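You operate a simulated robot arm through the tools that you are given. There is no shell and no other tool. Be economical: measure what you need, move in short steps, check, and stop when the job is done.

The job below is to be done with a simulated two-armed robot. You get a single attempt, and the scene is never put back.

Task
Take the blue-banded small bottle and leave it on the fourth shelf from the bottom of the parts rack. Turn the blue dose knob to 350 ml. Pick up the small blue-banded bottle from the lid table top with one hand, pass it to the other hand and put it on the small table top. Take the ladle on the lid table top and put it away on the cup table top. Take the narrow nozzle and put it on top of the brown cups carton on the lid table top. Put the blue-banded beaker in the inside of the square steel tub. Take the white-banded nozzle and put it on top of the film carton on the shelf at the front of the cup machine. The order is free. Set down upright: blue-banded small bottle, small blue-banded bottle, narrow nozzle, blue-banded beaker, white-banded nozzle.

It is judged by the outcome, as a careful person would: the job done as asked, and still so three seconds after it is handed in. It fails if anything else is knocked over, pushed out of place, dropped, spilled or broken. A push-on lid holds only when it is set on centred and level and pressed home; a screw cap is set on level and turned clockwise until tight.

Robot
Two 7-joint arms with two-finger parallel grippers on one trunk, on a base that drives. Base frame: it is fixed to the floor where the robot stands at the start and does not move with it; the origin is under the middle of the robot, x ahead of it, y to its left, z up; the surface under the hand at the start is at about z = 80. Lengths are in cm, angles in degrees, forces in N, time in s.
The left shoulder is at the start at [7, 13, 118.7], the right one opposite. With the tool pointing down near the work surface each hand reaches from about 10 to 50 cm from the robot's upright axis, wherever it stands, measured 20 degrees to its own side. Places, roughly: blue dose knob [-720, 770, 80]; blue-banded beaker [-675, 975, 75]; blue-banded small bottle (6x6x12 cm) [50, -20, 90]; cup table top [-340, 1280, 80]; cups carton [-350, 1100, 100]; film carton [-675, 1000, 75]; fourth shelf of the parts rack [-430, -60, 130]; inside of the square steel tub (12x15 cm) [-722, 812, 70]; ladle (18x7x27 cm) [-280, 1120, 90]; narrow nozzle (4x4x5 cm) [-370, 1120, 90]; small blue-banded bottle (7x7x19 cm) [-330, 1110, 90]; small table top [-450, 1510, 80]; white-banded nozzle (5x6x9 cm) [-740, 820, 80]. Payload 1.57 kg a hand.
The TCP of each hand is the grasp point between the finger pads, 3 cm short of the fingertips. In the tool frame z runs along the fingers and y along their closing line. The gripper opens to 8 cm. The fingers are 1.7 cm wide and 1.2 cm thick; the gripper's body (4 by 8.2 cm) begins 8 cm behind the TCP.
Orientation is that of the tool frame in the base frame, as a unit quaternion [x, y, z, w]. With the fingers straight down and closing along the base's y, the tool's x points along the base's -x, its y along +y and its z along -z.

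Tools
- The arms move only by the tool send_rows. It takes "left_targets", "right_targets" or both (then of equal length, played together; a hand with none holds still); each is a list that holds one entry, the list of rows, each a list of 7 numbers: the gripper command, from -1 (fully open) to 1 (shut), values between in proportion, then the shift along the base's x, y, z in units of 100 mm (1.0 is 100 mm), then the turn, a rotation vector about the base's x, y, z in units of 180 degrees (1.0 is 180 degrees). In form: [[[fingers, x, y, z, rx, ry, rz], ...]]. A call has 1 to 20 rows; each row is the pose to reach, as a shift and turn from the pose commanded when the call began. A call with a number of a shift or a turn outside -1 to 1 is refused whole. A row lasts 0.2 s, in which the tool goes at most 5 cm and 8.6 degrees; a call with a longer step from one row to the next is refused whole, and so is a gripper value outside its range. Where a pose cannot be reached the arm comes as near as it can. A force on the tool above 40 N (or 10 N above the force at the start of the call, whichever is more), or a blocked arm, ends the call early, and 0.2 s more pass. Each finger travels about 10.8 cm/s and halts on what it meets, pressing with about 43 N; the grip force reading is that of the motor and also rises with nothing between the fingers. The clock runs only during rows and for 0.2 s after the last one: add rows that repeat a pose to give the fingers time. The reply holds the time, the measured pose of the TCP, the force on the tool along the base axes, the opening and the grip force, in the units named above and with some noise, with the torque about the TCP (base axes, N m) and any sound that the robot's microphone picked up.
- Cameras (640 x 400 px; columns grow to the right, rows downward): "scene" is now at [11.81, -4.3, 139.76]; the picture's right is [-0.52, -0.85, 0.00], its down [-0.63, 0.38, -0.68] and it looks along [0.58, -0.35, -0.73] (base axes); focal length 280 px, centre (320, 200). "left" rides on the left gripper at [7.2, 0.7, -12.2] in its tool frame; the picture's right is [-0.09, 1.00, 0.00], its down [-0.84, -0.08, -0.54] and it looks along [-0.54, -0.05, 0.84] (tool axes); focal length 238 px, centre (320, 200). "right" rides on the right gripper at [7.2, -0.7, -12.2] in its tool frame; the picture's right is [0.09, 1.00, 0.00], its down [-0.84, 0.08, -0.54] and it looks along [-0.54, 0.05, 0.84] (tool axes); focal length 238 px, centre (320, 200). There is no depth. A picture from a camera that has moved, and an enlarged one, comes with that camera's place and axes in the base frame and with its lens.
- camera(camera): a new picture of that camera. No time passes.
- move_column(by): slides the trunk up (or, below 0, down) by that many cm; the arms and the scene camera ride with it, the base frame stays. It gives what a move gives, with no picture.
- base_move(legs): drives the robot by 1 to 6 legs, each [ahead, left, turn to the left] in cm, cm and degrees, along the robot's own axes; the way and the turn of a leg run together, so that a leg with both is an arc; at most 150 cm and 180 degrees a leg. The arms and the cameras ride along, it lands a little off, and it stops where it bumps. It gives what a move gives.
- turn_head(pan, tilt): turns the head with the scene camera to pan (to the left, within 86 degrees either way) and tilt (down, from -29 to 69), counted from straight ahead of the robot. It gives what a move gives.
- inspect(camera, box): a new picture of the part [left, top, right, bottom] of that camera's present view, enlarged. No time passes.
- job_done(): hands the job in; it is judged then, once.

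Work in short steps. Places have to be worked out from the pictures, the camera data and where the tool is seen: move nearer, look again, correct. Check each grasp and each placing, and mend what went wrong. You have 207 turns and 190 pictures in all, those below and enlarged ones among them. Open the grippers and draw the arms clear of the work before you hand the job in, unless the task says otherwise; then end with one line.

The tools are called after "Call:" by a JSON object that holds its "op" and its "data". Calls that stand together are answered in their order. send_rows: Moves the arms, as the interface text tells. Its arguments: {"type":"object","properties":{"left_targets":{"type":"array"},"right_targets":{"type":"array"}},"required":[]} The other tools are called the same way: move_column (by) slides the trunk up or down; base_move (legs) drives the base; turn_head (pan, tilt) turns the head that bears the scene camera; camera (camera) takes a picture; inspect (camera, box) takes an enlarged picture of a part of a camera's view; job_done () hands the job in.

At the start:

```text
t: 0.0
left_position: [37.63, 3.02, 109.78]
left_orientation: [-0.001, 1.0, 0.0, 0.0]
left_ft_force: [0.4, 0.9, 1.1]
left_wrist_torque: [-0.02, 0.01, -0.03]
left_grip_width: 8.01
left_grasp_force: 0.1
right_position: [24.91, -28.4, 113.04]
right_orientation: [0.0, 1.0, -0.001, 0.0]
right_ft_force: [0.8, 0.1, -0.9]
right_wrist_torque: [0.0, 0.0, -0.02]
right_grip_width: 8.05
right_grasp_force: 0.1
trunk travel left (down, up): [-82.5, 11.5]
robot x, y, heading: [0.36, 0.23, 0.4]
head pan, tilt: [-31.4, 47.2]
```

scene: 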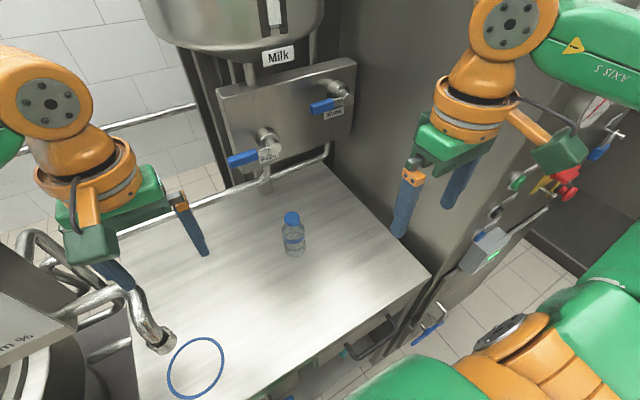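
right: 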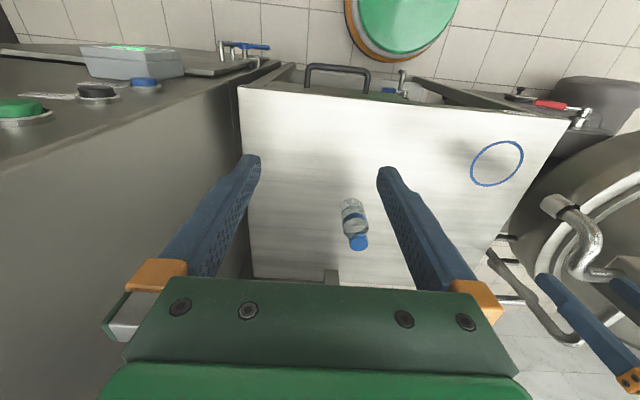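
left: 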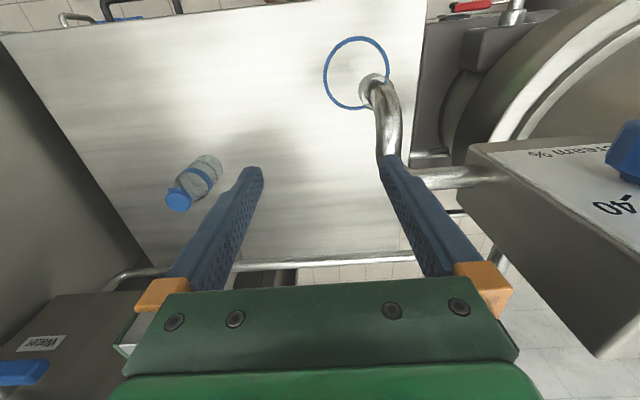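

The bottle works out at about [48.3, -19.2], standing on z = 80, from both the scene and right cameras. I'll tilt the right hand 45° forward and bring it nearer.

Call:
{"op": "send_rows", "data": {"right_targets": [[[-1, 0.12, 0.15, -0.16, 0, -0.0417, 0], [-1, 0.25, 0.3, -0.32, 0, -0.0833, 0], [-1, 0.38, 0.46, -0.48, 0, -0.125, 0], [-1, 0.5, 0.61, -0.64, 0, -0.1667, 0], [-1, 0.62, 0.77, -0.8, 0, -0.2083, 0], [-1, 0.75, 0.92, -0.95, 0, -0.25, 0], [-1, 0.75, 0.92, -0.95, 0, -0.25, 0]]]}}

```text
t: 1.6
left_position: [37.59, 2.96, 109.67]
left_orientation: [-0.001, 1.0, -0.001, 0.001]
left_ft_force: [-0.3, -0.3, -0.8]
left_wrist_torque: [-0.01, -0.02, -0.04]
left_grip_width: 7.99
left_grasp_force: 0.1
right_position: [39.24, -19.87, 103.58]
right_orientation: [-0.001, 0.924, 0.001, 0.383]
right_ft_force: [-0.3, 0.1, 0.2]
right_wrist_torque: [-0.01, -0.03, 0.01]
right_grip_width: 8.0
right_grasp_force: 0.1
right hand out of reach, approached as far as the arm can: row 4, 5, 6, 7
trunk travel left (down, up): [-82.5, 11.5]
robot x, y, heading: [0.05, 0.15, 0.1]
head pan, tilt: [-31.4, 47.2]
```

The tilt is reached but x stopped at 39.2, so the arm can't tilt closer in. I'll lower a little to see how the commanded pose is counted.

Call:
{"op": "send_rows", "data": {"right_targets": [[[-1, 0.3, 0, -0.2, 0, 0, 0], [-1, 0.7, 0, -0.4, 0, 0, 0], [-1, 0.7, 0, -0.4, 0, 0, 0]]]}}

Call:
{"op": "camera", "data": {"camera": "right"}}

```text
t: 2.4
left_position: [37.48, 3.0, 109.73]
left_orientation: [0.0, 1.0, 0.001, 0.001]
left_ft_force: [-0.3, 0.3, -0.1]
left_wrist_torque: [0.03, 0.04, -0.02]
left_grip_width: 7.99
left_grasp_force: 0.1
right_position: [46.24, -20.34, 99.93]
right_orientation: [0.0, 0.923, 0.0, 0.384]
right_ft_force: [-0.1, 0.1, 0.1]
right_wrist_torque: [-0.01, 0.0, -0.02]
right_grip_width: 8.0
right_grasp_force: 0.1
trunk travel left (down, up): [-82.5, 11.5]
robot x, y, heading: [0.14, -0.14, -0.0]
head pan, tilt: [-31.4, 47.2]
```

```text
186 pictures are left
camera right: at [32.46, -21.18, 103.53], right [-0.07, 1.0, -0.07], down [0.21, 0.08, 0.98], along [0.98, 0.05, -0.21], focal length 238 px, centre (320, 200)
```

right: 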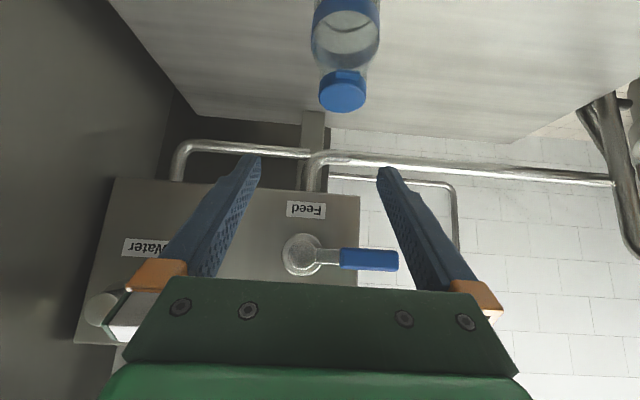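

The commanded pose follows the reached one. The cap is seen at about [48.8, -19.2]. I'll back off to the pre-grasp point on the tool axis.

Call:
{"op": "send_rows", "data": {"right_targets": [[[-1, -0.22, 0.05, -0.2, 0, 0, 0], [-1, -0.44, 0.08, -0.42, 0, 0, 0], [-1, -0.62, 0.1, -0.65, 0, 0, 0], [-1, -0.62, 0.1, -0.65, 0, 0, 0]]]}}

Call:
{"op": "camera", "data": {"camera": "right"}}

```text
t: 3.4
left_position: [37.59, 3.05, 109.74]
left_orientation: [-0.001, 1.0, 0.0, 0.0]
left_ft_force: [-0.3, -0.3, 0.0]
left_wrist_torque: [0.02, -0.03, 0.02]
left_grip_width: 8.01
left_grasp_force: 0.1
right_position: [40.53, -18.9, 94.51]
right_orientation: [-0.001, 0.924, 0.001, 0.382]
right_ft_force: [-0.2, 0.9, 1.4]
right_wrist_torque: [-0.03, -0.02, -0.01]
right_grip_width: 8.0
right_grasp_force: 0.1
right hand out of reach, approached as far as the arm can: row 3, 4
trunk travel left (down, up): [-82.5, 11.5]
robot x, y, heading: [0.18, -0.05, -0.1]
head pan, tilt: [-31.4, 47.2]
```

```text
185 pictures are left
camera right: at [26.73, -19.76, 98.05], right [-0.07, 1.0, -0.07], down [0.21, 0.08, 0.97], along [0.98, 0.05, -0.22], focal length 238 px, centre (320, 200)
```

right: 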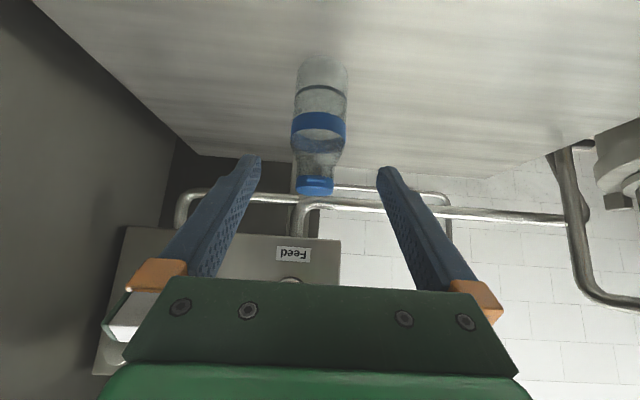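

Bottle is centred between the fingers. Advancing along the tool axis to straddle it, then closing.

Call:
{"op": "send_rows", "data": {"right_targets": [[[-1, 0.27, -0.01, -0.3, 0, 0, 0], [-1, 0.54, -0.02, -0.6, 0, 0, 0], [-1, 0.81, -0.03, -0.92, 0, 0, 0], [-1, 0.81, -0.03, -0.92, 0, 0, 0], [0.2, 0.81, -0.03, -0.92, 0, 0, 0], [0.5, 0.81, -0.03, -0.92, 0, 0, 0], [0.5, 0.81, -0.03, -0.92, 0, 0, 0]]]}}

Call:
{"op": "camera", "data": {"camera": "right"}}

```text
t: 5.0
left_position: [37.63, 3.02, 109.71]
left_orientation: [-0.001, 1.0, 0.0, 0.0]
left_ft_force: [0.4, -0.4, -0.2]
left_wrist_torque: [0.0, -0.02, -0.03]
left_grip_width: 8.0
left_grasp_force: 0.0
right_position: [46.52, -20.01, 92.99]
right_orientation: [0.0, 0.924, -0.001, 0.382]
right_ft_force: [1.1, -0.1, 1.0]
right_wrist_torque: [0.01, -0.02, 0.0]
right_grip_width: 3.35
right_grasp_force: 41.2
right hand out of reach, approached as far as the arm can: row 1, 2, 3, 4, 5, 6, 7
trunk travel left (down, up): [-82.5, 11.5]
robot x, y, heading: [-0.13, 0.27, -0.1]
head pan, tilt: [-31.4, 47.2]
```

```text
184 pictures are left
camera right: at [32.71, -20.93, 96.41], right [-0.07, 1.0, -0.07], down [0.21, 0.08, 0.97], along [0.98, 0.05, -0.22], focal length 238 px, centre (320, 200)
```

right: 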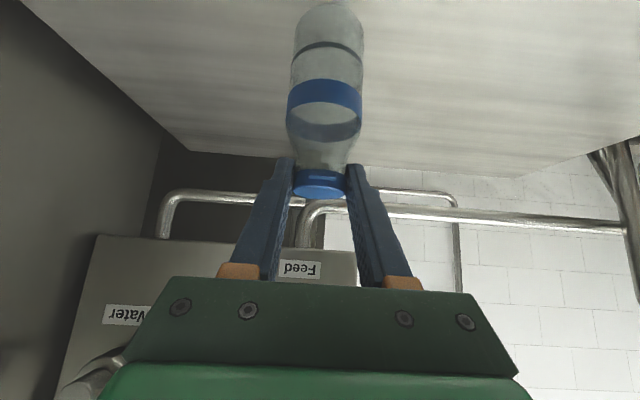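

The hand couldn't get low enough and the fingers only closed on the cap. I'll open, back off, raise the left hand by the same amount the trunk will drop, and then lower the trunk.

Call:
{"op": "send_rows", "data": {"left_targets": [[[-1, 0, 0, 0, 0, 0, 0], [-1, 0, 0, 0, 0, 0, 0], [-1, 0, 0, 0.2, 0, 0, 0], [-1, 0, 0, 0.5, 0, 0, 0], [-1, 0, 0, 0.8, 0, 0, 0], [-1, 0, 0, 1.0, 0, 0, 0]]], "right_targets": [[[-0.5, 0, 0, 0, 0, 0, 0], [-1, 0, 0, 0, 0, 0, 0], [-1, -0.2, 0.04, 0.2, 0, 0, 0], [-1, -0.4, 0.08, 0.4, 0, 0, 0], [-1, -0.6, 0.1, 0.6, 0, 0, 0], [-1, -0.6, 0.1, 0.6, 0, 0, 0]]]}}

Call:
{"op": "move_column", "data": {"by": -10}}

Call:
{"op": "camera", "data": {"camera": "right"}}

```text
t: 6.4
left_position: [37.65, 2.9, 119.76]
left_orientation: [-0.002, 1.0, 0.0, 0.001]
left_ft_force: [-0.2, -0.6, 0.5]
left_wrist_torque: [-0.01, -0.02, -0.01]
left_grip_width: 8.02
left_grasp_force: 0.0
right_position: [40.28, -18.94, 99.17]
right_orientation: [-0.001, 0.924, 0.0, 0.383]
right_ft_force: [0.0, 0.1, 0.4]
right_wrist_torque: [0.02, -0.03, -0.01]
right_grip_width: 8.0
right_grasp_force: 0.1
trunk travel left (down, up): [-82.5, 11.5]
robot x, y, heading: [-0.07, -0.02, -0.0]
head pan, tilt: [-31.4, 47.2]
```

```text
t: 7.7
left_position: [37.67, 2.85, 109.79]
left_orientation: [-0.001, 1.0, 0.0, 0.0]
left_ft_force: [0.0, 0.0, 0.5]
left_wrist_torque: [-0.01, -0.04, 0.0]
left_grip_width: 8.0
left_grasp_force: 0.0
right_position: [40.4, -18.91, 89.08]
right_orientation: [-0.001, 0.924, 0.0, 0.383]
right_ft_force: [0.3, -0.2, 0.5]
right_wrist_torque: [-0.04, 0.0, -0.01]
right_grip_width: 8.0
right_grasp_force: 0.0
trunk travel left (down, up): [-72.5, 21.5]
robot x, y, heading: [-0.04, -0.04, 0.0]
head pan, tilt: [-31.4, 47.2]
```

```text
183 pictures are left
camera right: at [26.54, -19.81, 92.68], right [-0.07, 1.0, -0.07], down [0.21, 0.08, 0.97], along [0.98, 0.05, -0.21], focal length 238 px, centre (320, 200)
```

right: 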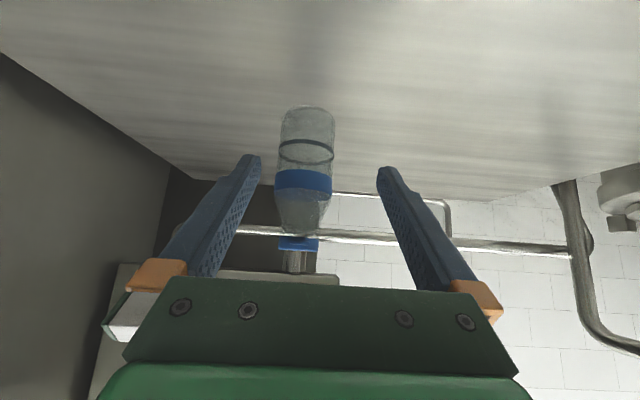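

Bottle now at about y = -20.5 (nudged a bit by the cap grip). Shift in y first, then advance and close around the body.

Call:
{"op": "send_rows", "data": {"right_targets": [[[-1, 0, -0.16, 0, 0, 0, 0], [-1, 0.27, -0.16, -0.13, 0, 0, 0], [-1, 0.54, -0.16, -0.26, 0, 0, 0], [-1, 0.81, -0.16, -0.4, 0, 0, 0], [-1, 0.81, -0.16, -0.4, 0, 0, 0]]]}}

Call:
{"op": "camera", "data": {"camera": "right"}}

```text
t: 8.9
left_position: [37.62, 2.94, 109.65]
left_orientation: [-0.001, 1.0, 0.0, 0.001]
left_ft_force: [-0.7, 0.9, -0.2]
left_wrist_torque: [0.01, -0.01, 0.01]
left_grip_width: 7.98
left_grasp_force: 0.0
right_position: [48.39, -20.53, 85.13]
right_orientation: [-0.001, 0.924, 0.0, 0.383]
right_ft_force: [-0.1, -0.6, -0.8]
right_wrist_torque: [0.01, 0.02, 0.02]
right_grip_width: 8.0
right_grasp_force: 0.0
trunk travel left (down, up): [-72.5, 21.5]
robot x, y, heading: [-0.04, -0.11, -0.2]
head pan, tilt: [-31.4, 47.2]
```

```text
182 pictures are left
camera right: at [34.58, -21.38, 88.67], right [-0.07, 1.0, -0.07], down [0.21, 0.08, 0.97], along [0.98, 0.05, -0.21], focal length 238 px, centre (320, 200)
```

right: 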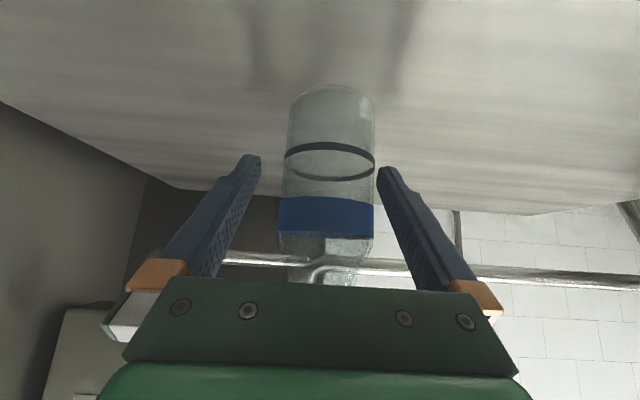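

Fingers straddle the bottle body. Closing.

Call:
{"op": "send_rows", "data": {"right_targets": [[[-0.6, 0, 0, 0, 0, 0, 0], [-0.2, 0, 0, 0, 0, 0, 0], [0.4, 0, 0, 0, 0, 0, 0], [0.4, 0, 0, 0, 0, 0, 0]]]}}

Call:
{"op": "camera", "data": {"camera": "right"}}

```text
t: 9.9
left_position: [37.66, 2.89, 109.66]
left_orientation: [-0.001, 1.0, 0.0, 0.0]
left_ft_force: [-0.1, 0.1, 0.0]
left_wrist_torque: [0.01, 0.01, 0.01]
left_grip_width: 8.02
left_grasp_force: 0.0
right_position: [48.34, -20.58, 85.11]
right_orientation: [-0.001, 0.924, 0.001, 0.383]
right_ft_force: [0.4, -0.5, -0.5]
right_wrist_torque: [0.04, -0.01, -0.04]
right_grip_width: 5.04
right_grasp_force: 43.4
trunk travel left (down, up): [-72.5, 21.5]
robot x, y, heading: [-0.04, 0.11, -0.0]
head pan, tilt: [-31.4, 47.2]
```

```text
181 pictures are left
camera right: at [34.59, -21.39, 88.68], right [-0.07, 1.0, -0.07], down [0.21, 0.08, 0.97], along [0.98, 0.05, -0.21], focal length 238 px, centre (320, 200)
```

right: 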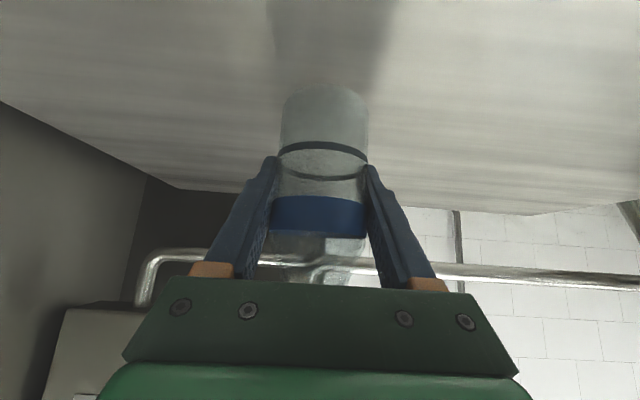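

Gripped at 5.0 cm. Raising the trunk 21 cm to lift the bottle and to get shelf height.

Call:
{"op": "move_column", "data": {"by": 21}}

Call:
{"op": "turn_head", "data": {"pan": 80, "tilt": 20}}

Call:
{"op": "camera", "data": {"camera": "scene"}}

Call:
{"op": "turn_head", "data": {"pan": -80, "tilt": 20}}

Call:
{"op": "camera", "data": {"camera": "scene"}}

```text
t: 12.2
left_position: [37.75, 2.86, 130.68]
left_orientation: [-0.001, 1.0, 0.0, 0.001]
left_ft_force: [-0.5, 0.6, -0.2]
left_wrist_torque: [-0.01, -0.01, 0.0]
left_grip_width: 7.98
left_grasp_force: 0.1
right_position: [48.3, -20.4, 106.13]
right_orientation: [-0.001, 0.924, 0.001, 0.383]
right_ft_force: [-0.5, 0.2, -0.8]
right_wrist_torque: [-0.02, 0.0, 0.01]
right_grip_width: 5.03
right_grasp_force: 43.4
trunk travel left (down, up): [-93.5, 0.5]
robot x, y, heading: [-0.32, 0.08, -0.1]
head pan, tilt: [-31.4, 47.2]
```

```text
t: 14.1
left_position: [37.67, 3.01, 130.76]
left_orientation: [-0.002, 1.0, 0.0, 0.0]
left_ft_force: [0.2, 0.2, -0.7]
left_wrist_torque: [0.04, 0.03, 0.01]
left_grip_width: 8.0
left_grasp_force: 0.0
right_position: [48.42, -20.51, 106.2]
right_orientation: [-0.001, 0.924, 0.001, 0.382]
right_ft_force: [-0.4, -0.2, -0.7]
right_wrist_torque: [0.0, 0.01, 0.01]
right_grip_width: 5.02
right_grasp_force: 42.9
trunk travel left (down, up): [-93.5, 0.5]
robot x, y, heading: [0.52, -0.32, -0.4]
head pan, tilt: [80.0, 20.0]
```

```text
180 pictures are left
camera scene: at [6.68, 9.01, 154.94], right [0.98, -0.17, 0.0], down [-0.06, -0.34, -0.94], along [0.16, 0.93, -0.34], focal length 280 px, centre (320, 200)
```

scene: 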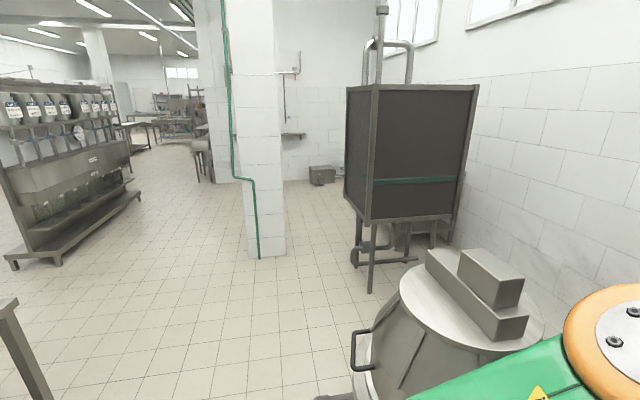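

```text
t: 16.5
left_position: [37.63, 2.93, 130.72]
left_orientation: [-0.001, 1.0, 0.0, 0.0]
left_ft_force: [-0.4, -0.5, 0.2]
left_wrist_torque: [0.0, 0.01, 0.0]
left_grip_width: 8.01
left_grasp_force: 0.0
right_position: [48.38, -20.43, 106.19]
right_orientation: [-0.001, 0.924, 0.0, 0.383]
right_ft_force: [0.2, -0.3, -1.2]
right_wrist_torque: [-0.01, 0.01, 0.01]
right_grip_width: 5.02
right_grasp_force: 43.2
trunk travel left (down, up): [-93.5, 0.5]
robot x, y, heading: [-0.38, 0.23, -0.3]
head pan, tilt: [-80.0, 20.0]
```

```text
179 pictures are left
camera scene: at [6.68, -9.33, 154.93], right [-0.98, -0.17, 0.0], down [-0.06, 0.34, -0.94], along [0.16, -0.93, -0.34], focal length 280 px, centre (320, 200)
```

scene: 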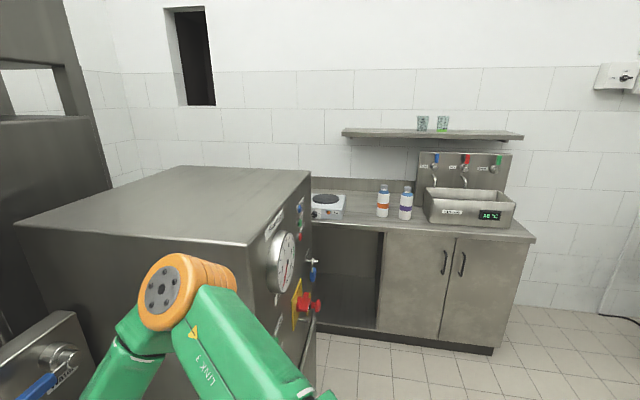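

The bottle is up. Behind seems open; I back out 100 cm and turn left 90°, then look around.

Call:
{"op": "base_move", "data": {"legs": [[-100, 0, 0], [0, 0, 90]]}}

Call:
{"op": "turn_head", "data": {"pan": 70, "tilt": 15}}

Call:
{"op": "camera", "data": {"camera": "scene"}}

```text
t: 20.5
left_position: [-33.25, 1.97, 130.75]
left_orientation: [0.007, 1.0, -0.001, 0.002]
left_ft_force: [0.1, 0.6, -0.6]
left_wrist_torque: [0.01, -0.02, 0.0]
left_grip_width: 8.02
left_grasp_force: 0.1
right_position: [-22.99, -21.54, 106.27]
right_orientation: [0.008, 0.924, -0.004, 0.383]
right_ft_force: [-0.9, -0.5, -0.5]
right_wrist_torque: [0.02, 0.01, -0.03]
right_grip_width: 5.05
right_grasp_force: 43.0
trunk travel left (down, up): [-93.5, 0.5]
robot x, y, heading: [-70.73, -0.6, -1.1]
head pan, tilt: [-80.0, 20.0]
stopped in leg 1: the robot was blocked; the commanded pose is now the measured one
```

```text
t: 22.9
left_position: [-32.83, 1.91, 130.71]
left_orientation: [0.007, 1.0, 0.0, 0.0]
left_ft_force: [0.3, 0.0, 0.7]
left_wrist_torque: [-0.02, 0.01, -0.02]
left_grip_width: 8.0
left_grasp_force: 0.1
right_position: [-22.58, -21.79, 106.22]
right_orientation: [0.007, 0.924, -0.003, 0.382]
right_ft_force: [0.0, 0.6, -0.8]
right_wrist_torque: [0.01, 0.03, -0.01]
right_grip_width: 5.05
right_grasp_force: 42.8
trunk travel left (down, up): [-93.5, 0.5]
robot x, y, heading: [-70.26, -0.32, -0.8]
head pan, tilt: [70.0, 15.0]
```

```text
178 pictures are left
camera scene: at [-62.19, 8.11, 155.75], right [0.93, -0.36, 0.0], down [-0.09, -0.24, -0.97], along [0.35, 0.9, -0.26], focal length 280 px, centre (320, 200)
```

scene: 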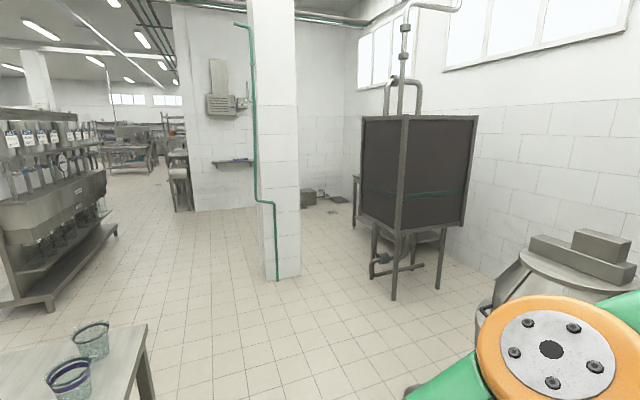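

The robot bumped something behind. I'll move 12 cm ahead, turn left 90°, and look at what lies toward -x.

Call:
{"op": "base_move", "data": {"legs": [[12, 0, 0], [0, 0, 90]]}}

Call:
{"op": "turn_head", "data": {"pan": 75, "tilt": 30}}

Call:
{"op": "camera", "data": {"camera": "scene"}}

```text
t: 27.9
left_position: [-60.45, 37.14, 130.7]
left_orientation: [-0.698, 0.716, 0.0, 0.0]
left_ft_force: [0.1, -0.1, -0.2]
left_wrist_torque: [-0.05, -0.01, 0.0]
left_grip_width: 8.0
left_grasp_force: 0.1
right_position: [-36.86, 47.22, 106.15]
right_orientation: [-0.644, 0.662, 0.267, 0.274]
right_ft_force: [0.5, 0.4, 0.0]
right_wrist_torque: [-0.02, 0.02, 0.01]
right_grip_width: 2.4
right_grasp_force: 0.0
trunk travel left (down, up): [-93.5, 0.5]
robot x, y, heading: [-58.79, -0.66, 88.1]
head pan, tilt: [70.0, 15.0]
```

```text
t: 28.7
left_position: [-60.58, 37.15, 130.65]
left_orientation: [-0.697, 0.717, 0.0, 0.0]
left_ft_force: [0.0, 0.1, 0.8]
left_wrist_torque: [-0.02, 0.04, 0.01]
left_grip_width: 8.02
left_grasp_force: 0.0
right_position: [-36.86, 47.25, 106.17]
right_orientation: [-0.645, 0.662, 0.267, 0.274]
right_ft_force: [-0.6, -0.9, -0.1]
right_wrist_torque: [-0.01, 0.0, 0.0]
right_grip_width: 2.39
right_grasp_force: 0.0
trunk travel left (down, up): [-93.5, 0.5]
robot x, y, heading: [-58.62, -0.84, 88.5]
head pan, tilt: [75.0, 30.0]
```

```text
177 pictures are left
camera scene: at [-67.21, 6.89, 153.34], right [0.29, 0.96, 0.0], down [0.48, -0.14, -0.87], along [-0.83, 0.25, -0.5], focal length 280 px, centre (320, 200)
```

scene: 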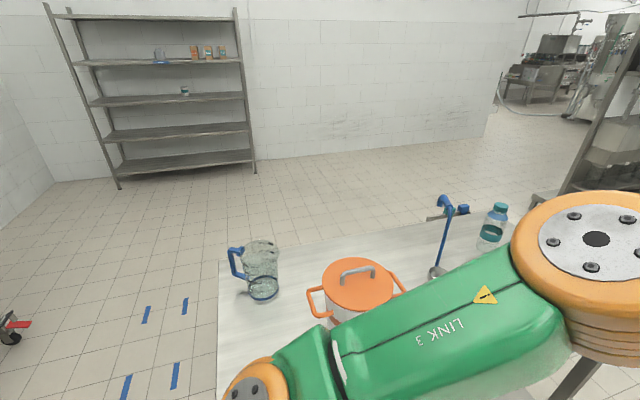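

The right grip width went to 2.4 with zero force: the bottle slipped out. Looking for it.

Call:
{"op": "camera", "data": {"camera": "right"}}

Call:
{"op": "turn_head", "data": {"pan": -60, "tilt": 45}}

Call:
{"op": "camera", "data": {"camera": "scene"}}

```text
176 pictures are left
camera right: at [-36.66, 33.25, 109.67], right [-1.0, -0.04, -0.07], down [-0.07, 0.21, 0.97], along [-0.02, 0.98, -0.21], focal length 238 px, centre (320, 200)
```

right: 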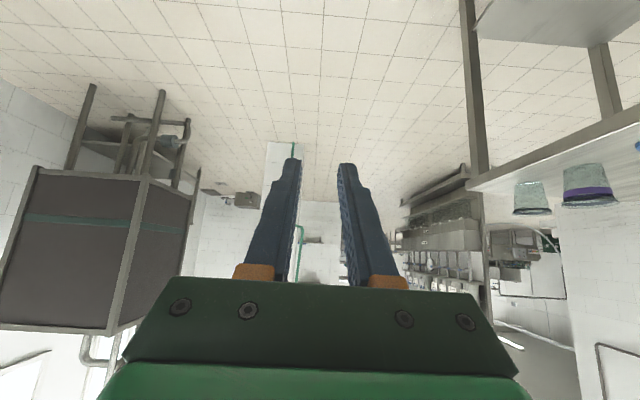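

```text
t: 30.8
left_position: [-60.62, 37.1, 130.67]
left_orientation: [-0.698, 0.716, 0.0, 0.0]
left_ft_force: [-0.7, -0.1, -1.0]
left_wrist_torque: [0.0, 0.02, -0.01]
left_grip_width: 7.99
left_grasp_force: 0.0
right_position: [-36.85, 47.24, 106.04]
right_orientation: [-0.645, 0.662, 0.267, 0.274]
right_ft_force: [-0.1, -0.5, -0.2]
right_wrist_torque: [0.01, 0.02, 0.03]
right_grip_width: 2.4
right_grasp_force: 0.0
trunk travel left (down, up): [-93.5, 0.5]
robot x, y, heading: [-58.79, -0.53, 88.4]
head pan, tilt: [-60.0, 45.0]
```

```text
175 pictures are left
camera scene: at [-51.4, 8.18, 151.07], right [0.48, -0.88, 0.0], down [-0.62, -0.34, -0.71], along [0.62, 0.34, -0.71], focal length 280 px, centre (320, 200)
```

scene: 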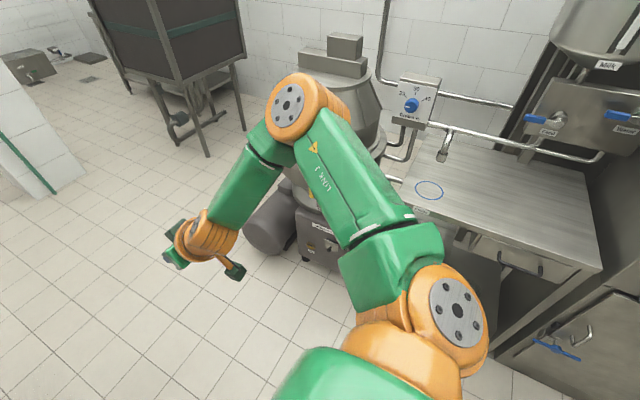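

Call:
{"op": "turn_head", "data": {"pan": 10, "tilt": 60}}

Call:
{"op": "camera", "data": {"camera": "scene"}}

Call:
{"op": "turn_head", "data": {"pan": -86, "tilt": 60}}

Call:
{"op": "camera", "data": {"camera": "scene"}}

```text
t: 32.2
left_position: [-60.62, 37.17, 130.58]
left_orientation: [-0.698, 0.716, 0.001, 0.0]
left_ft_force: [-0.2, -0.3, -0.2]
left_wrist_torque: [-0.04, 0.0, 0.02]
left_grip_width: 7.99
left_grasp_force: 0.1
right_position: [-36.93, 47.22, 106.24]
right_orientation: [-0.644, 0.662, 0.266, 0.274]
right_ft_force: [0.6, 0.9, 0.1]
right_wrist_torque: [0.0, 0.0, 0.01]
right_grip_width: 2.38
right_grasp_force: 0.1
trunk travel left (down, up): [-93.5, 0.5]
robot x, y, heading: [-59.01, -0.4, 88.6]
head pan, tilt: [10.0, 60.0]
```

```text
174 pictures are left
camera scene: at [-59.51, 10.9, 149.12], right [0.99, 0.15, 0.0], down [0.13, -0.86, -0.5], along [-0.07, 0.49, -0.87], focal length 280 px, centre (320, 200)
```

scene: 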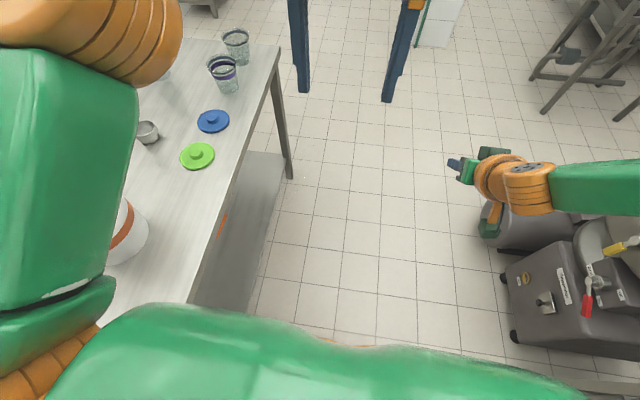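

```text
t: 34.0
left_position: [-60.61, 37.12, 130.64]
left_orientation: [-0.697, 0.717, 0.0, 0.0]
left_ft_force: [0.7, 0.2, -1.6]
left_wrist_torque: [0.0, 0.0, -0.01]
left_grip_width: 8.02
left_grasp_force: 0.1
right_position: [-36.91, 47.22, 106.13]
right_orientation: [-0.645, 0.662, 0.267, 0.274]
right_ft_force: [0.2, 0.7, -0.3]
right_wrist_torque: [-0.02, -0.02, 0.02]
right_grip_width: 2.4
right_grasp_force: 0.0
trunk travel left (down, up): [-93.5, 0.5]
robot x, y, heading: [-58.84, -0.68, 88.4]
head pan, tilt: [-85.9, 60.0]
```

```text
173 pictures are left
camera scene: at [-51.89, 4.6, 149.12], right [0.04, -1.0, 0.0], down [-0.87, -0.04, -0.5], along [0.5, 0.02, -0.87], focal length 280 px, centre (320, 200)
```

scene: 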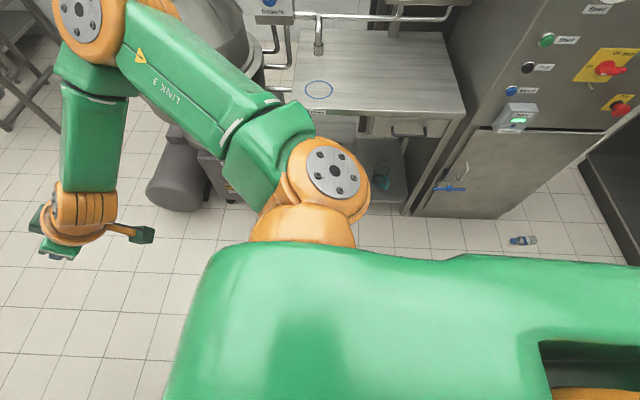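

The bottle lies on the floor around [11, -106]. It looks intact, so I'll retrieve it from there. Turn back to heading 0 and slide right along the front of the machine.

Call:
{"op": "base_move", "data": {"legs": [[0, 0, -88.4], [0, -92, 0]]}}

Call:
{"op": "turn_head", "data": {"pan": -10, "tilt": 55}}

Call:
{"op": "camera", "data": {"camera": "scene"}}

```text
t: 42.6
left_position: [-20.46, -89.86, 130.72]
left_orientation: [-0.003, 1.0, -0.001, 0.0]
left_ft_force: [-0.5, 0.9, 0.1]
left_wrist_torque: [-0.03, 0.01, -0.01]
left_grip_width: 7.98
left_grasp_force: 0.0
right_position: [-9.77, -113.26, 106.26]
right_orientation: [-0.003, 0.924, 0.0, 0.382]
right_ft_force: [-0.2, 0.2, -0.6]
right_wrist_torque: [0.01, 0.01, 0.0]
right_grip_width: 2.4
right_grasp_force: 0.0
trunk travel left (down, up): [-93.5, 0.5]
robot x, y, heading: [-58.03, -93.03, 0.4]
head pan, tilt: [-85.9, 60.0]
```

```text
t: 44.0
left_position: [-20.54, -89.97, 130.68]
left_orientation: [-0.002, 1.0, 0.0, 0.0]
left_ft_force: [0.7, -0.3, 0.1]
left_wrist_torque: [0.02, 0.04, 0.02]
left_grip_width: 8.0
left_grasp_force: 0.1
right_position: [-9.82, -113.26, 106.16]
right_orientation: [-0.003, 0.924, 0.001, 0.382]
right_ft_force: [-0.4, -0.2, -0.4]
right_wrist_torque: [0.0, -0.02, 0.01]
right_grip_width: 2.4
right_grasp_force: 0.0
trunk travel left (down, up): [-93.5, 0.5]
robot x, y, heading: [-58.48, -93.09, 0.2]
head pan, tilt: [-10.0, 55.0]
```

```text
172 pictures are left
camera scene: at [-46.07, -94.35, 149.73], right [-0.17, -0.99, 0.0], down [-0.81, 0.14, -0.57], along [0.56, -0.1, -0.82], focal length 280 px, centre (320, 200)
```

scene: 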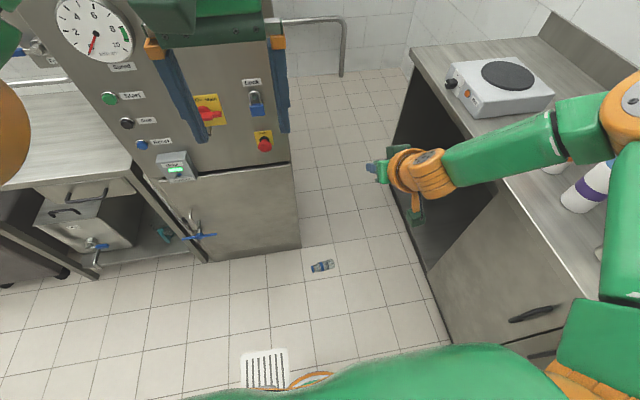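

Call:
{"op": "inspect", "data": {"camera": "scene", "box": [290, 245, 354, 285]}}

```text
10.00 times, centred on (322, 265) of scene
camera zoom: at [-46.07, -94.35, 149.73], right [-0.17, -0.99, 0.0], down [-0.81, 0.14, -0.57], along [0.56, -0.1, -0.82], focal length 2804 px, centre (300, -450)
```

zoom: 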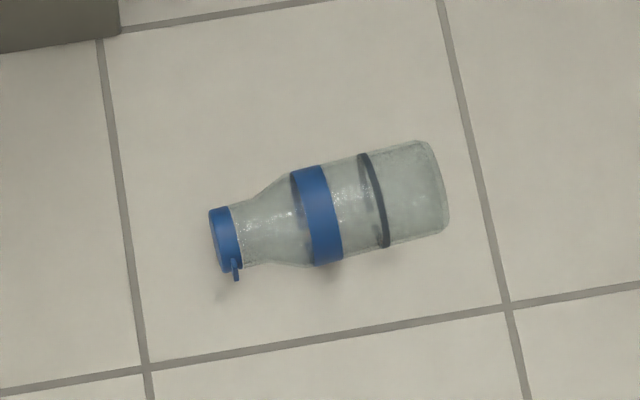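

The bottle is intact: cap toward +y, base toward -y, around [10.4, -107.2]. I'll point the right hand back down, moving the left aside, then yaw the right hand by +90° so its x axis points to the bottle's base.

Call:
{"op": "send_rows", "data": {"left_targets": [[[-1, 0, 0.2, 0, 0, 0, 0], [-1, 0, 0.4, 0, 0, 0, 0], [-1, 0, 0.6, 0, 0, 0, 0], [-1, 0, 0.8, 0, 0, 0, 0], [-1, 0, 0.9, 0, 0, 0, 0], [-1, 0, 1.0, 0, 0, 0, 0]]], "right_targets": [[[-1, -0.16, 0.05, 0.1, 0, 0.0417, 0], [-1, -0.32, 0.1, 0.2, 0, 0.0833, 0], [-1, -0.5, 0.15, 0.3, 0, 0.125, 0], [-1, -0.66, 0.2, 0.4, 0, 0.1667, 0], [-1, -0.82, 0.2, 0.45, 0, 0.2083, 0], [-1, -1.0, 0.2, 0.5, 0, 0.25, 0]]]}}

Call:
{"op": "send_rows", "data": {"right_targets": [[[-1, 0, 0.05, 0, 0, 0, 0.0455], [-1, 0, 0.1, 0, 0, 0, 0.0909], [-1, 0, 0.15, 0, 0, 0, 0.1364], [-1, 0, 0.2, 0, 0, 0, 0.1818], [-1, 0, 0.25, 0, 0, 0, 0.2273], [-1, 0, 0.3, 0, 0, 0, 0.2727], [-1, 0, 0.35, 0, 0, 0, 0.3182], [-1, 0, 0.4, 0, 0, 0, 0.3636], [-1, 0, 0.4, 0, 0, 0, 0.4091], [-1, 0, 0.4, 0, 0, 0, 0.4545], [-1, 0, 0.4, 0, 0, 0, 0.5], [-1, 0, 0.4, 0, 0, 0, 0.5]]]}}

```text
t: 45.4
left_position: [-20.7, -80.0, 130.58]
left_orientation: [-0.003, 1.0, 0.0, 0.0]
left_ft_force: [0.3, -1.0, 0.1]
left_wrist_torque: [0.0, 0.01, -0.03]
left_grip_width: 8.01
left_grasp_force: 0.1
right_position: [-19.95, -111.32, 111.15]
right_orientation: [-0.003, 1.0, 0.001, -0.001]
right_ft_force: [-0.8, 0.4, -0.1]
right_wrist_torque: [-0.01, -0.01, 0.03]
right_grip_width: 7.99
right_grasp_force: 0.0
trunk travel left (down, up): [-93.5, 0.5]
robot x, y, heading: [-58.16, -93.02, 0.2]
head pan, tilt: [-10.0, 55.0]
```

```text
t: 48.0
left_position: [-20.67, -79.94, 130.64]
left_orientation: [-0.003, 1.0, -0.001, 0.001]
left_ft_force: [-0.2, 0.5, 0.3]
left_wrist_torque: [0.02, -0.01, 0.02]
left_grip_width: 8.02
left_grasp_force: 0.0
right_position: [-33.26, -102.19, 109.49]
right_orientation: [-0.707, 0.707, -0.001, 0.001]
right_ft_force: [0.1, -0.2, 0.0]
right_wrist_torque: [-0.03, -0.03, -0.01]
right_grip_width: 7.99
right_grasp_force: 0.1
right hand out of reach, approached as far as the arm can: row 6, 7, 8, 9, 10, 11, 12
trunk travel left (down, up): [-93.5, 0.5]
robot x, y, heading: [-58.5, -93.37, 0.2]
head pan, tilt: [-10.0, 55.0]
```

The 90° yaw only works too close in, so I'll take a smaller yaw (34°) and turn the robot 60° instead. First the hand.

Call:
{"op": "send_rows", "data": {"right_targets": [[[-1, 0.1, -0.05, 0, 0, 0, -0.045], [-1, 0.25, -0.1, 0, 0, 0, -0.09], [-1, 0.4, -0.15, 0, 0, 0, -0.135], [-1, 0.55, -0.25, 0, 0, 0, -0.18], [-1, 0.7, -0.3, 0, 0, 0, -0.225], [-1, 0.85, -0.4, 0, 0, 0, -0.27], [-1, 1.0, -0.45, 0, 0, 0, -0.311], [-1, 1.0, -0.45, 0, 0, 0, -0.311]]]}}

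Call:
{"op": "base_move", "data": {"legs": [[0, -38, 0], [0, 0, 60], [20, -34.5, 0]]}}

Call:
{"op": "camera", "data": {"camera": "right"}}

```text
t: 49.8
left_position: [-20.62, -79.99, 130.62]
left_orientation: [-0.002, 1.0, 0.0, 0.0]
left_ft_force: [-0.1, -0.3, 0.1]
left_wrist_torque: [0.03, -0.02, -0.03]
left_grip_width: 8.0
left_grasp_force: 0.1
right_position: [-22.94, -106.81, 109.85]
right_orientation: [-0.293, 0.956, 0.002, 0.0]
right_ft_force: [-0.6, -0.2, 0.1]
right_wrist_torque: [0.01, -0.01, 0.04]
right_grip_width: 8.02
right_grasp_force: 0.0
trunk travel left (down, up): [-93.5, 0.5]
robot x, y, heading: [-58.24, -93.26, 0.1]
head pan, tilt: [-10.0, 55.0]
```

```text
t: 56.9
left_position: [-8.84, -93.41, 130.61]
left_orientation: [-0.482, 0.876, 0.0, 0.001]
left_ft_force: [-0.5, 0.1, 0.3]
left_wrist_torque: [0.02, 0.0, -0.02]
left_grip_width: 7.99
left_grasp_force: 0.1
right_position: [12.23, -110.05, 109.88]
right_orientation: [0.717, -0.697, 0.0, 0.001]
right_ft_force: [-0.4, -0.2, -0.8]
right_wrist_torque: [-0.01, -0.04, 0.01]
right_grip_width: 8.0
right_grasp_force: 0.0
trunk travel left (down, up): [-93.5, 0.5]
robot x, y, heading: [-17.75, -132.06, 57.5]
head pan, tilt: [-10.0, 55.0]
```

```text
170 pictures are left
camera right: at [13.19, -117.35, 122.12], right [-0.99, -0.12, 0.0], down [-0.1, 0.83, 0.54], along [-0.06, 0.54, -0.84], focal length 238 px, centre (320, 200)
```

right: 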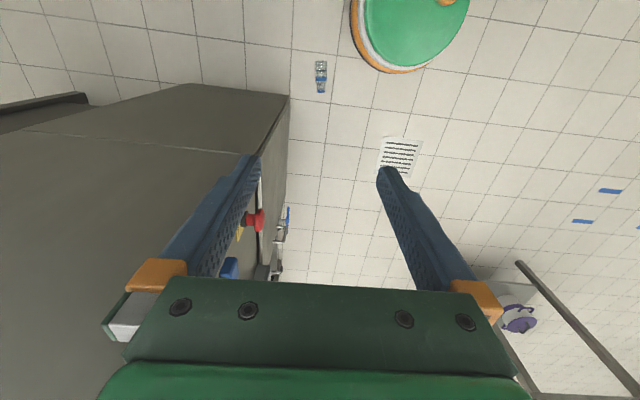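

The hand is near above the bottle. Before lowering the trunk, I check the right elbow's clearance to the counter.

Call:
{"op": "turn_head", "data": {"pan": -70, "tilt": 50}}

Call:
{"op": "camera", "data": {"camera": "scene"}}

```text
t: 58.2
left_position: [-8.63, -93.43, 130.57]
left_orientation: [-0.482, 0.876, 0.001, 0.001]
left_ft_force: [0.3, -0.1, 0.8]
left_wrist_torque: [-0.02, -0.01, -0.01]
left_grip_width: 7.98
left_grasp_force: 0.1
right_position: [12.61, -110.04, 109.85]
right_orientation: [0.716, -0.698, -0.001, 0.001]
right_ft_force: [0.3, 0.2, 0.3]
right_wrist_torque: [-0.02, 0.03, 0.05]
right_grip_width: 8.02
right_grasp_force: 0.1
trunk travel left (down, up): [-93.5, 0.5]
robot x, y, heading: [-17.81, -132.27, 57.5]
head pan, tilt: [-70.0, 50.0]
```

```text
169 pictures are left
camera scene: at [-7.84, -129.66, 150.38], right [-0.22, -0.98, 0.0], down [-0.75, 0.17, -0.64], along [0.63, -0.14, -0.77], focal length 280 px, centre (320, 200)
```

scene: 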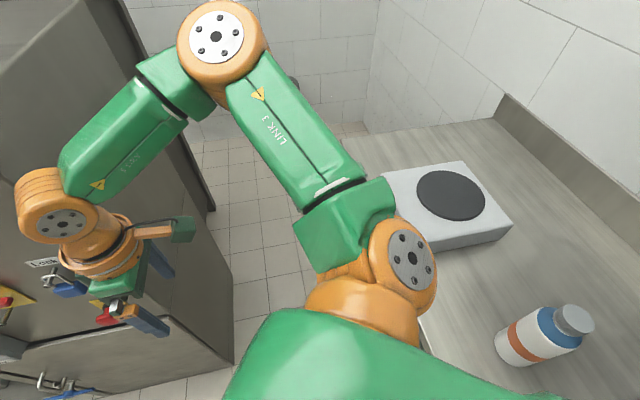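

Elbow is in the gap between machine and counter, clear. Lowering the trunk in two stages.

Call:
{"op": "move_column", "data": {"by": -60}}

Call:
{"op": "camera", "data": {"camera": "right"}}

Call:
{"op": "camera", "data": {"camera": "scene"}}

```text
refused: -60 is not a number from -40 to 40
```

```text
168 pictures are left
camera right: at [13.42, -117.36, 122.05], right [-0.99, -0.12, 0.0], down [-0.1, 0.83, 0.54], along [-0.07, 0.54, -0.84], focal length 238 px, centre (320, 200)
```

right: 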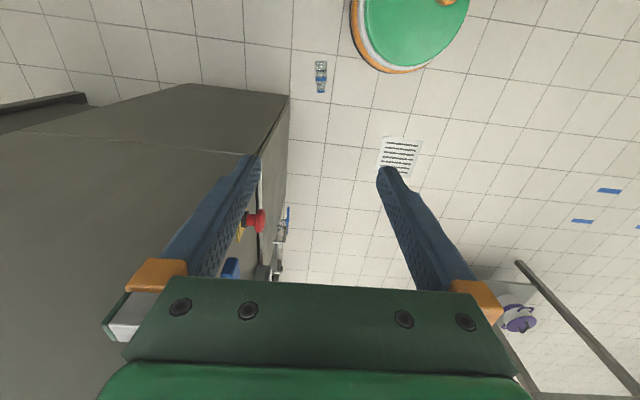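

```text
167 pictures are left
camera scene: at [-7.84, -129.66, 150.38], right [-0.22, -0.98, 0.0], down [-0.75, 0.17, -0.64], along [0.63, -0.14, -0.77], focal length 280 px, centre (320, 200)
```

scene: 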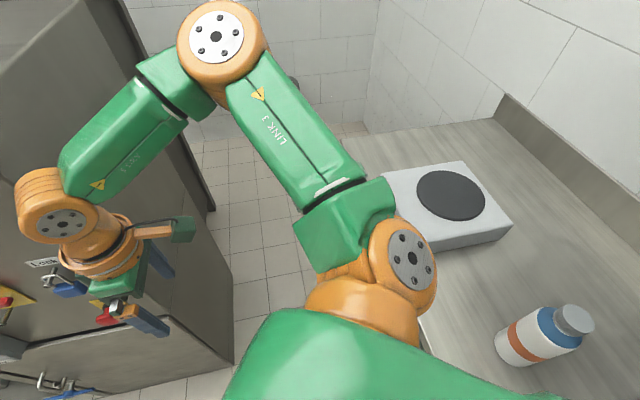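

Column steps are limited to 40 cm. Doing two of 40.

Call:
{"op": "move_column", "data": {"by": -40}}

Call:
{"op": "move_column", "data": {"by": -38}}

Call:
{"op": "camera", "data": {"camera": "right"}}

```text
t: 62.0
left_position: [-8.67, -93.42, 90.64]
left_orientation: [-0.481, 0.877, 0.0, 0.001]
left_ft_force: [-0.3, 0.1, 0.1]
left_wrist_torque: [-0.01, 0.01, 0.0]
left_grip_width: 7.99
left_grasp_force: 0.0
right_position: [12.63, -109.91, 69.92]
right_orientation: [0.716, -0.699, -0.001, 0.001]
right_ft_force: [-0.5, -1.1, 0.4]
right_wrist_torque: [0.04, 0.0, 0.01]
right_grip_width: 8.01
right_grasp_force: 0.1
trunk travel left (down, up): [-53.5, 40.5]
robot x, y, heading: [-18.25, -132.48, 57.4]
head pan, tilt: [-70.0, 50.0]
```

```text
t: 65.7
left_position: [-8.65, -93.4, 52.51]
left_orientation: [-0.481, 0.877, 0.001, 0.001]
left_ft_force: [0.1, 0.2, 1.4]
left_wrist_torque: [-0.01, -0.02, -0.02]
left_grip_width: 7.98
left_grasp_force: 0.1
right_position: [12.63, -110.06, 31.9]
right_orientation: [0.716, -0.698, -0.002, 0.001]
right_ft_force: [0.3, 0.1, -0.3]
right_wrist_torque: [0.03, -0.03, 0.01]
right_grip_width: 7.98
right_grasp_force: 0.2
trunk travel left (down, up): [-15.5, 78.5]
robot x, y, heading: [-17.63, -132.0, 57.2]
head pan, tilt: [-70.0, 50.0]
```

```text
166 pictures are left
camera right: at [13.44, -117.38, 44.05], right [-0.99, -0.12, 0.0], down [-0.1, 0.83, 0.54], along [-0.07, 0.54, -0.84], focal length 238 px, centre (320, 200)
```

right: 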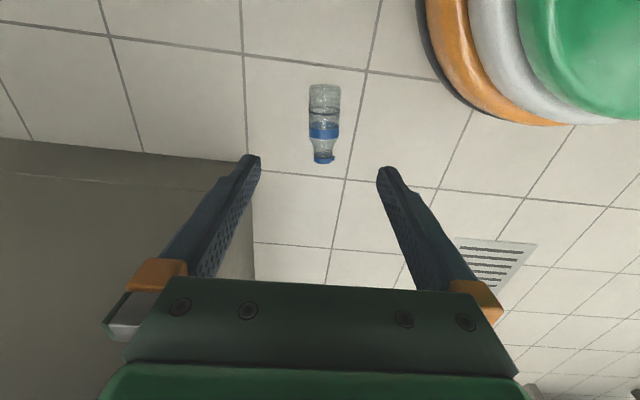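

Bottle grasp point is about [11.4, -107.5]. Lower column 12 and arm 10, with small alignment.

Call:
{"op": "move_column", "data": {"by": -12}}

Call:
{"op": "send_rows", "data": {"right_targets": [[[-1, -0.06, 0.12, -0.25, 0, 0, 0.017], [-1, -0.12, 0.25, -0.5, 0, 0, 0.034], [-1, -0.12, 0.25, -0.75, 0, 0, 0.034], [-1, -0.12, 0.25, -1.0, 0, 0, 0.034], [-1, -0.12, 0.25, -1.0, 0, 0, 0.034]]]}}

Call:
{"op": "camera", "data": {"camera": "right"}}

```text
t: 67.2
left_position: [-8.79, -93.39, 40.64]
left_orientation: [-0.482, 0.876, 0.0, 0.001]
left_ft_force: [0.2, 0.8, 0.1]
left_wrist_torque: [0.01, 0.01, 0.0]
left_grip_width: 8.02
left_grasp_force: 0.1
right_position: [12.7, -109.95, 19.86]
right_orientation: [0.716, -0.698, -0.001, 0.002]
right_ft_force: [0.4, -0.5, 0.0]
right_wrist_torque: [0.01, 0.01, 0.02]
right_grip_width: 8.01
right_grasp_force: 0.1
trunk travel left (down, up): [-3.5, 90.5]
robot x, y, heading: [-18.06, -131.87, 57.7]
head pan, tilt: [-70.0, 50.0]
```

```text
t: 68.4
left_position: [-8.76, -93.44, 40.62]
left_orientation: [-0.482, 0.876, 0.0, -0.001]
left_ft_force: [0.1, 0.6, 0.2]
left_wrist_torque: [-0.02, 0.03, 0.0]
left_grip_width: 8.01
left_grasp_force: 0.1
right_position: [13.19, -111.16, 13.37]
right_orientation: [0.752, -0.659, -0.001, 0.001]
right_ft_force: [-1.1, -0.5, -0.7]
right_wrist_torque: [0.03, 0.0, -0.02]
right_grip_width: 8.01
right_grasp_force: 0.0
right hand out of reach, approached as far as the arm can: row 1, 2, 3, 4, 5
trunk travel left (down, up): [-3.5, 90.5]
robot x, y, heading: [-17.75, -132.29, 57.6]
head pan, tilt: [-70.0, 50.0]
```

```text
165 pictures are left
camera right: at [14.72, -118.42, 25.47], right [-0.97, -0.22, 0.0], down [-0.19, 0.82, 0.54], along [-0.12, 0.53, -0.84], focal length 238 px, centre (320, 200)
```

right: 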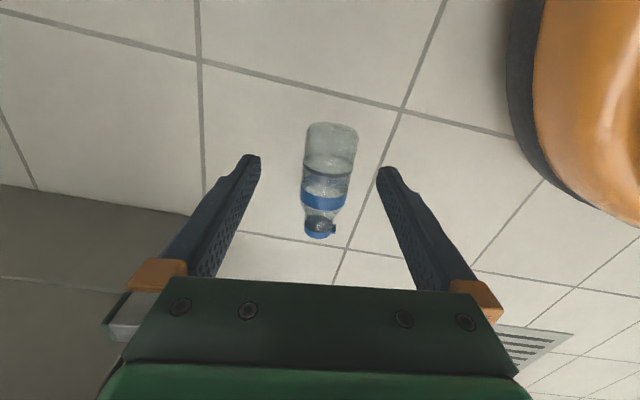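

The arm is at its limit with this yaw; the solver wants the hand more to the right and closer. I shift the robot 6 ahead and 7 left (base still ~15 cm clear of the bottle), then move the hand to the bottle.

Call:
{"op": "base_move", "data": {"legs": [[6, 7, 0]]}}

Call:
{"op": "move_column", "data": {"by": -3.3}}

Call:
{"op": "send_rows", "data": {"right_targets": [[[-1, 0.03, -0.2, 0, 0, 0, 0], [-1, 0.06, -0.35, 0, 0, 0, 0], [-1, 0.09, -0.5, 0, 0, 0, 0], [-1, 0.09, -0.5, 0, 0, 0, 0]]]}}

Call:
{"op": "camera", "data": {"camera": "right"}}

```text
t: 69.5
left_position: [-11.53, -84.61, 40.63]
left_orientation: [-0.482, 0.876, 0.001, 0.001]
left_ft_force: [1.0, -0.3, 0.5]
left_wrist_torque: [-0.01, -0.03, 0.0]
left_grip_width: 7.95
left_grasp_force: 0.0
right_position: [10.33, -102.23, 13.28]
right_orientation: [0.752, -0.659, -0.001, 0.001]
right_ft_force: [-0.2, 0.3, -0.3]
right_wrist_torque: [0.02, -0.03, 0.01]
right_grip_width: 8.0
right_grasp_force: 0.0
trunk travel left (down, up): [-3.5, 90.5]
robot x, y, heading: [-20.75, -123.42, 57.2]
head pan, tilt: [-70.0, 50.0]
```

```text
t: 70.3
left_position: [-11.55, -84.62, 37.35]
left_orientation: [-0.483, 0.876, 0.0, 0.001]
left_ft_force: [-0.2, -0.4, 1.3]
left_wrist_torque: [0.02, -0.02, 0.01]
left_grip_width: 7.99
left_grasp_force: 0.0
right_position: [10.31, -102.28, 10.12]
right_orientation: [0.753, -0.658, -0.002, 0.001]
right_ft_force: [0.5, -0.7, -0.2]
right_wrist_torque: [0.03, -0.03, 0.03]
right_grip_width: 7.99
right_grasp_force: 0.0
trunk travel left (down, up): [-0.2, 93.8]
robot x, y, heading: [-20.81, -123.44, 57.6]
head pan, tilt: [-70.0, 50.0]
```

```text
t: 71.3
left_position: [-11.45, -84.49, 37.41]
left_orientation: [-0.483, 0.876, 0.001, 0.001]
left_ft_force: [0.1, 0.3, 0.2]
left_wrist_torque: [-0.03, -0.02, -0.01]
left_grip_width: 8.01
left_grasp_force: 0.0
right_position: [11.31, -107.31, 10.06]
right_orientation: [0.753, -0.658, -0.002, 0.0]
right_ft_force: [0.0, 0.0, -0.3]
right_wrist_torque: [-0.05, -0.04, 0.02]
right_grip_width: 8.0
right_grasp_force: 0.1
trunk travel left (down, up): [-0.2, 93.8]
robot x, y, heading: [-20.87, -122.98, 57.5]
head pan, tilt: [-70.0, 50.0]
```

```text
164 pictures are left
camera right: at [12.84, -114.57, 22.21], right [-0.97, -0.22, 0.0], down [-0.19, 0.82, 0.54], along [-0.12, 0.53, -0.84], focal length 238 px, centre (320, 200)
```

right: 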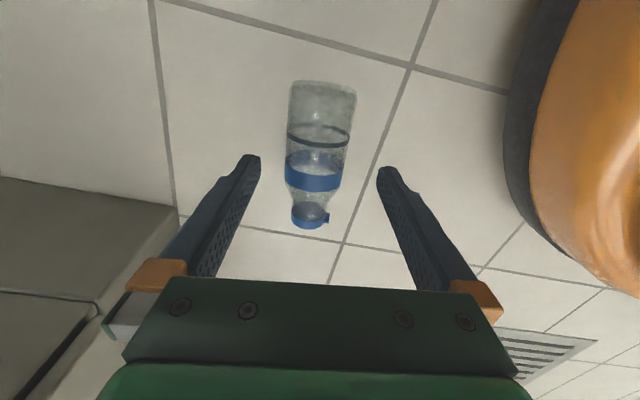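

Aligned over [11.3, -107.7]. Descending 6.4 cm to z ≈ 3.7 and closing fully.

Call:
{"op": "send_rows", "data": {"right_targets": [[[-1, 0, -0.02, -0.22, 0, 0, 0], [-1, 0, -0.02, -0.44, 0, 0, 0], [-1, 0, -0.02, -0.64, 0, 0, 0], [-1, 0, -0.02, -0.64, 0, 0, 0], [0, 0, -0.02, -0.64, 0, 0, 0], [1, 0, -0.02, -0.64, 0, 0, 0], [1, 0, -0.02, -0.64, 0, 0, 0], [1, 0, -0.02, -0.64, 0, 0, 0]]]}}

Call:
{"op": "camera", "data": {"camera": "right"}}

```text
t: 73.1
left_position: [-11.51, -84.61, 37.33]
left_orientation: [-0.482, 0.876, 0.0, 0.0]
left_ft_force: [-0.5, 0.0, 0.6]
left_wrist_torque: [0.04, -0.01, 0.0]
left_grip_width: 8.01
left_grasp_force: 0.1
right_position: [11.64, -107.93, 4.41]
right_orientation: [0.753, -0.658, -0.002, 0.0]
right_ft_force: [-0.4, 0.3, -0.8]
right_wrist_torque: [-0.01, 0.0, -0.02]
right_grip_width: 5.03
right_grasp_force: 42.9
right hand out of reach, approached as far as the arm can: row 3, 4, 5, 6, 7, 8
trunk travel left (down, up): [-0.2, 93.8]
robot x, y, heading: [-21.05, -123.11, 57.2]
head pan, tilt: [-70.0, 50.0]
```

```text
163 pictures are left
camera right: at [13.15, -115.26, 16.5], right [-0.97, -0.22, 0.0], down [-0.19, 0.82, 0.54], along [-0.13, 0.53, -0.84], focal length 238 px, centre (320, 200)
```

right: 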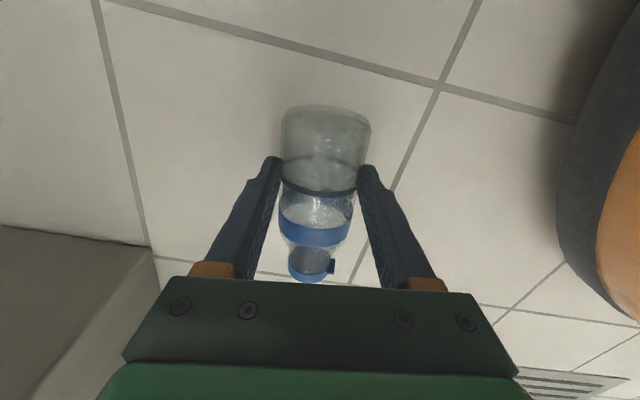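

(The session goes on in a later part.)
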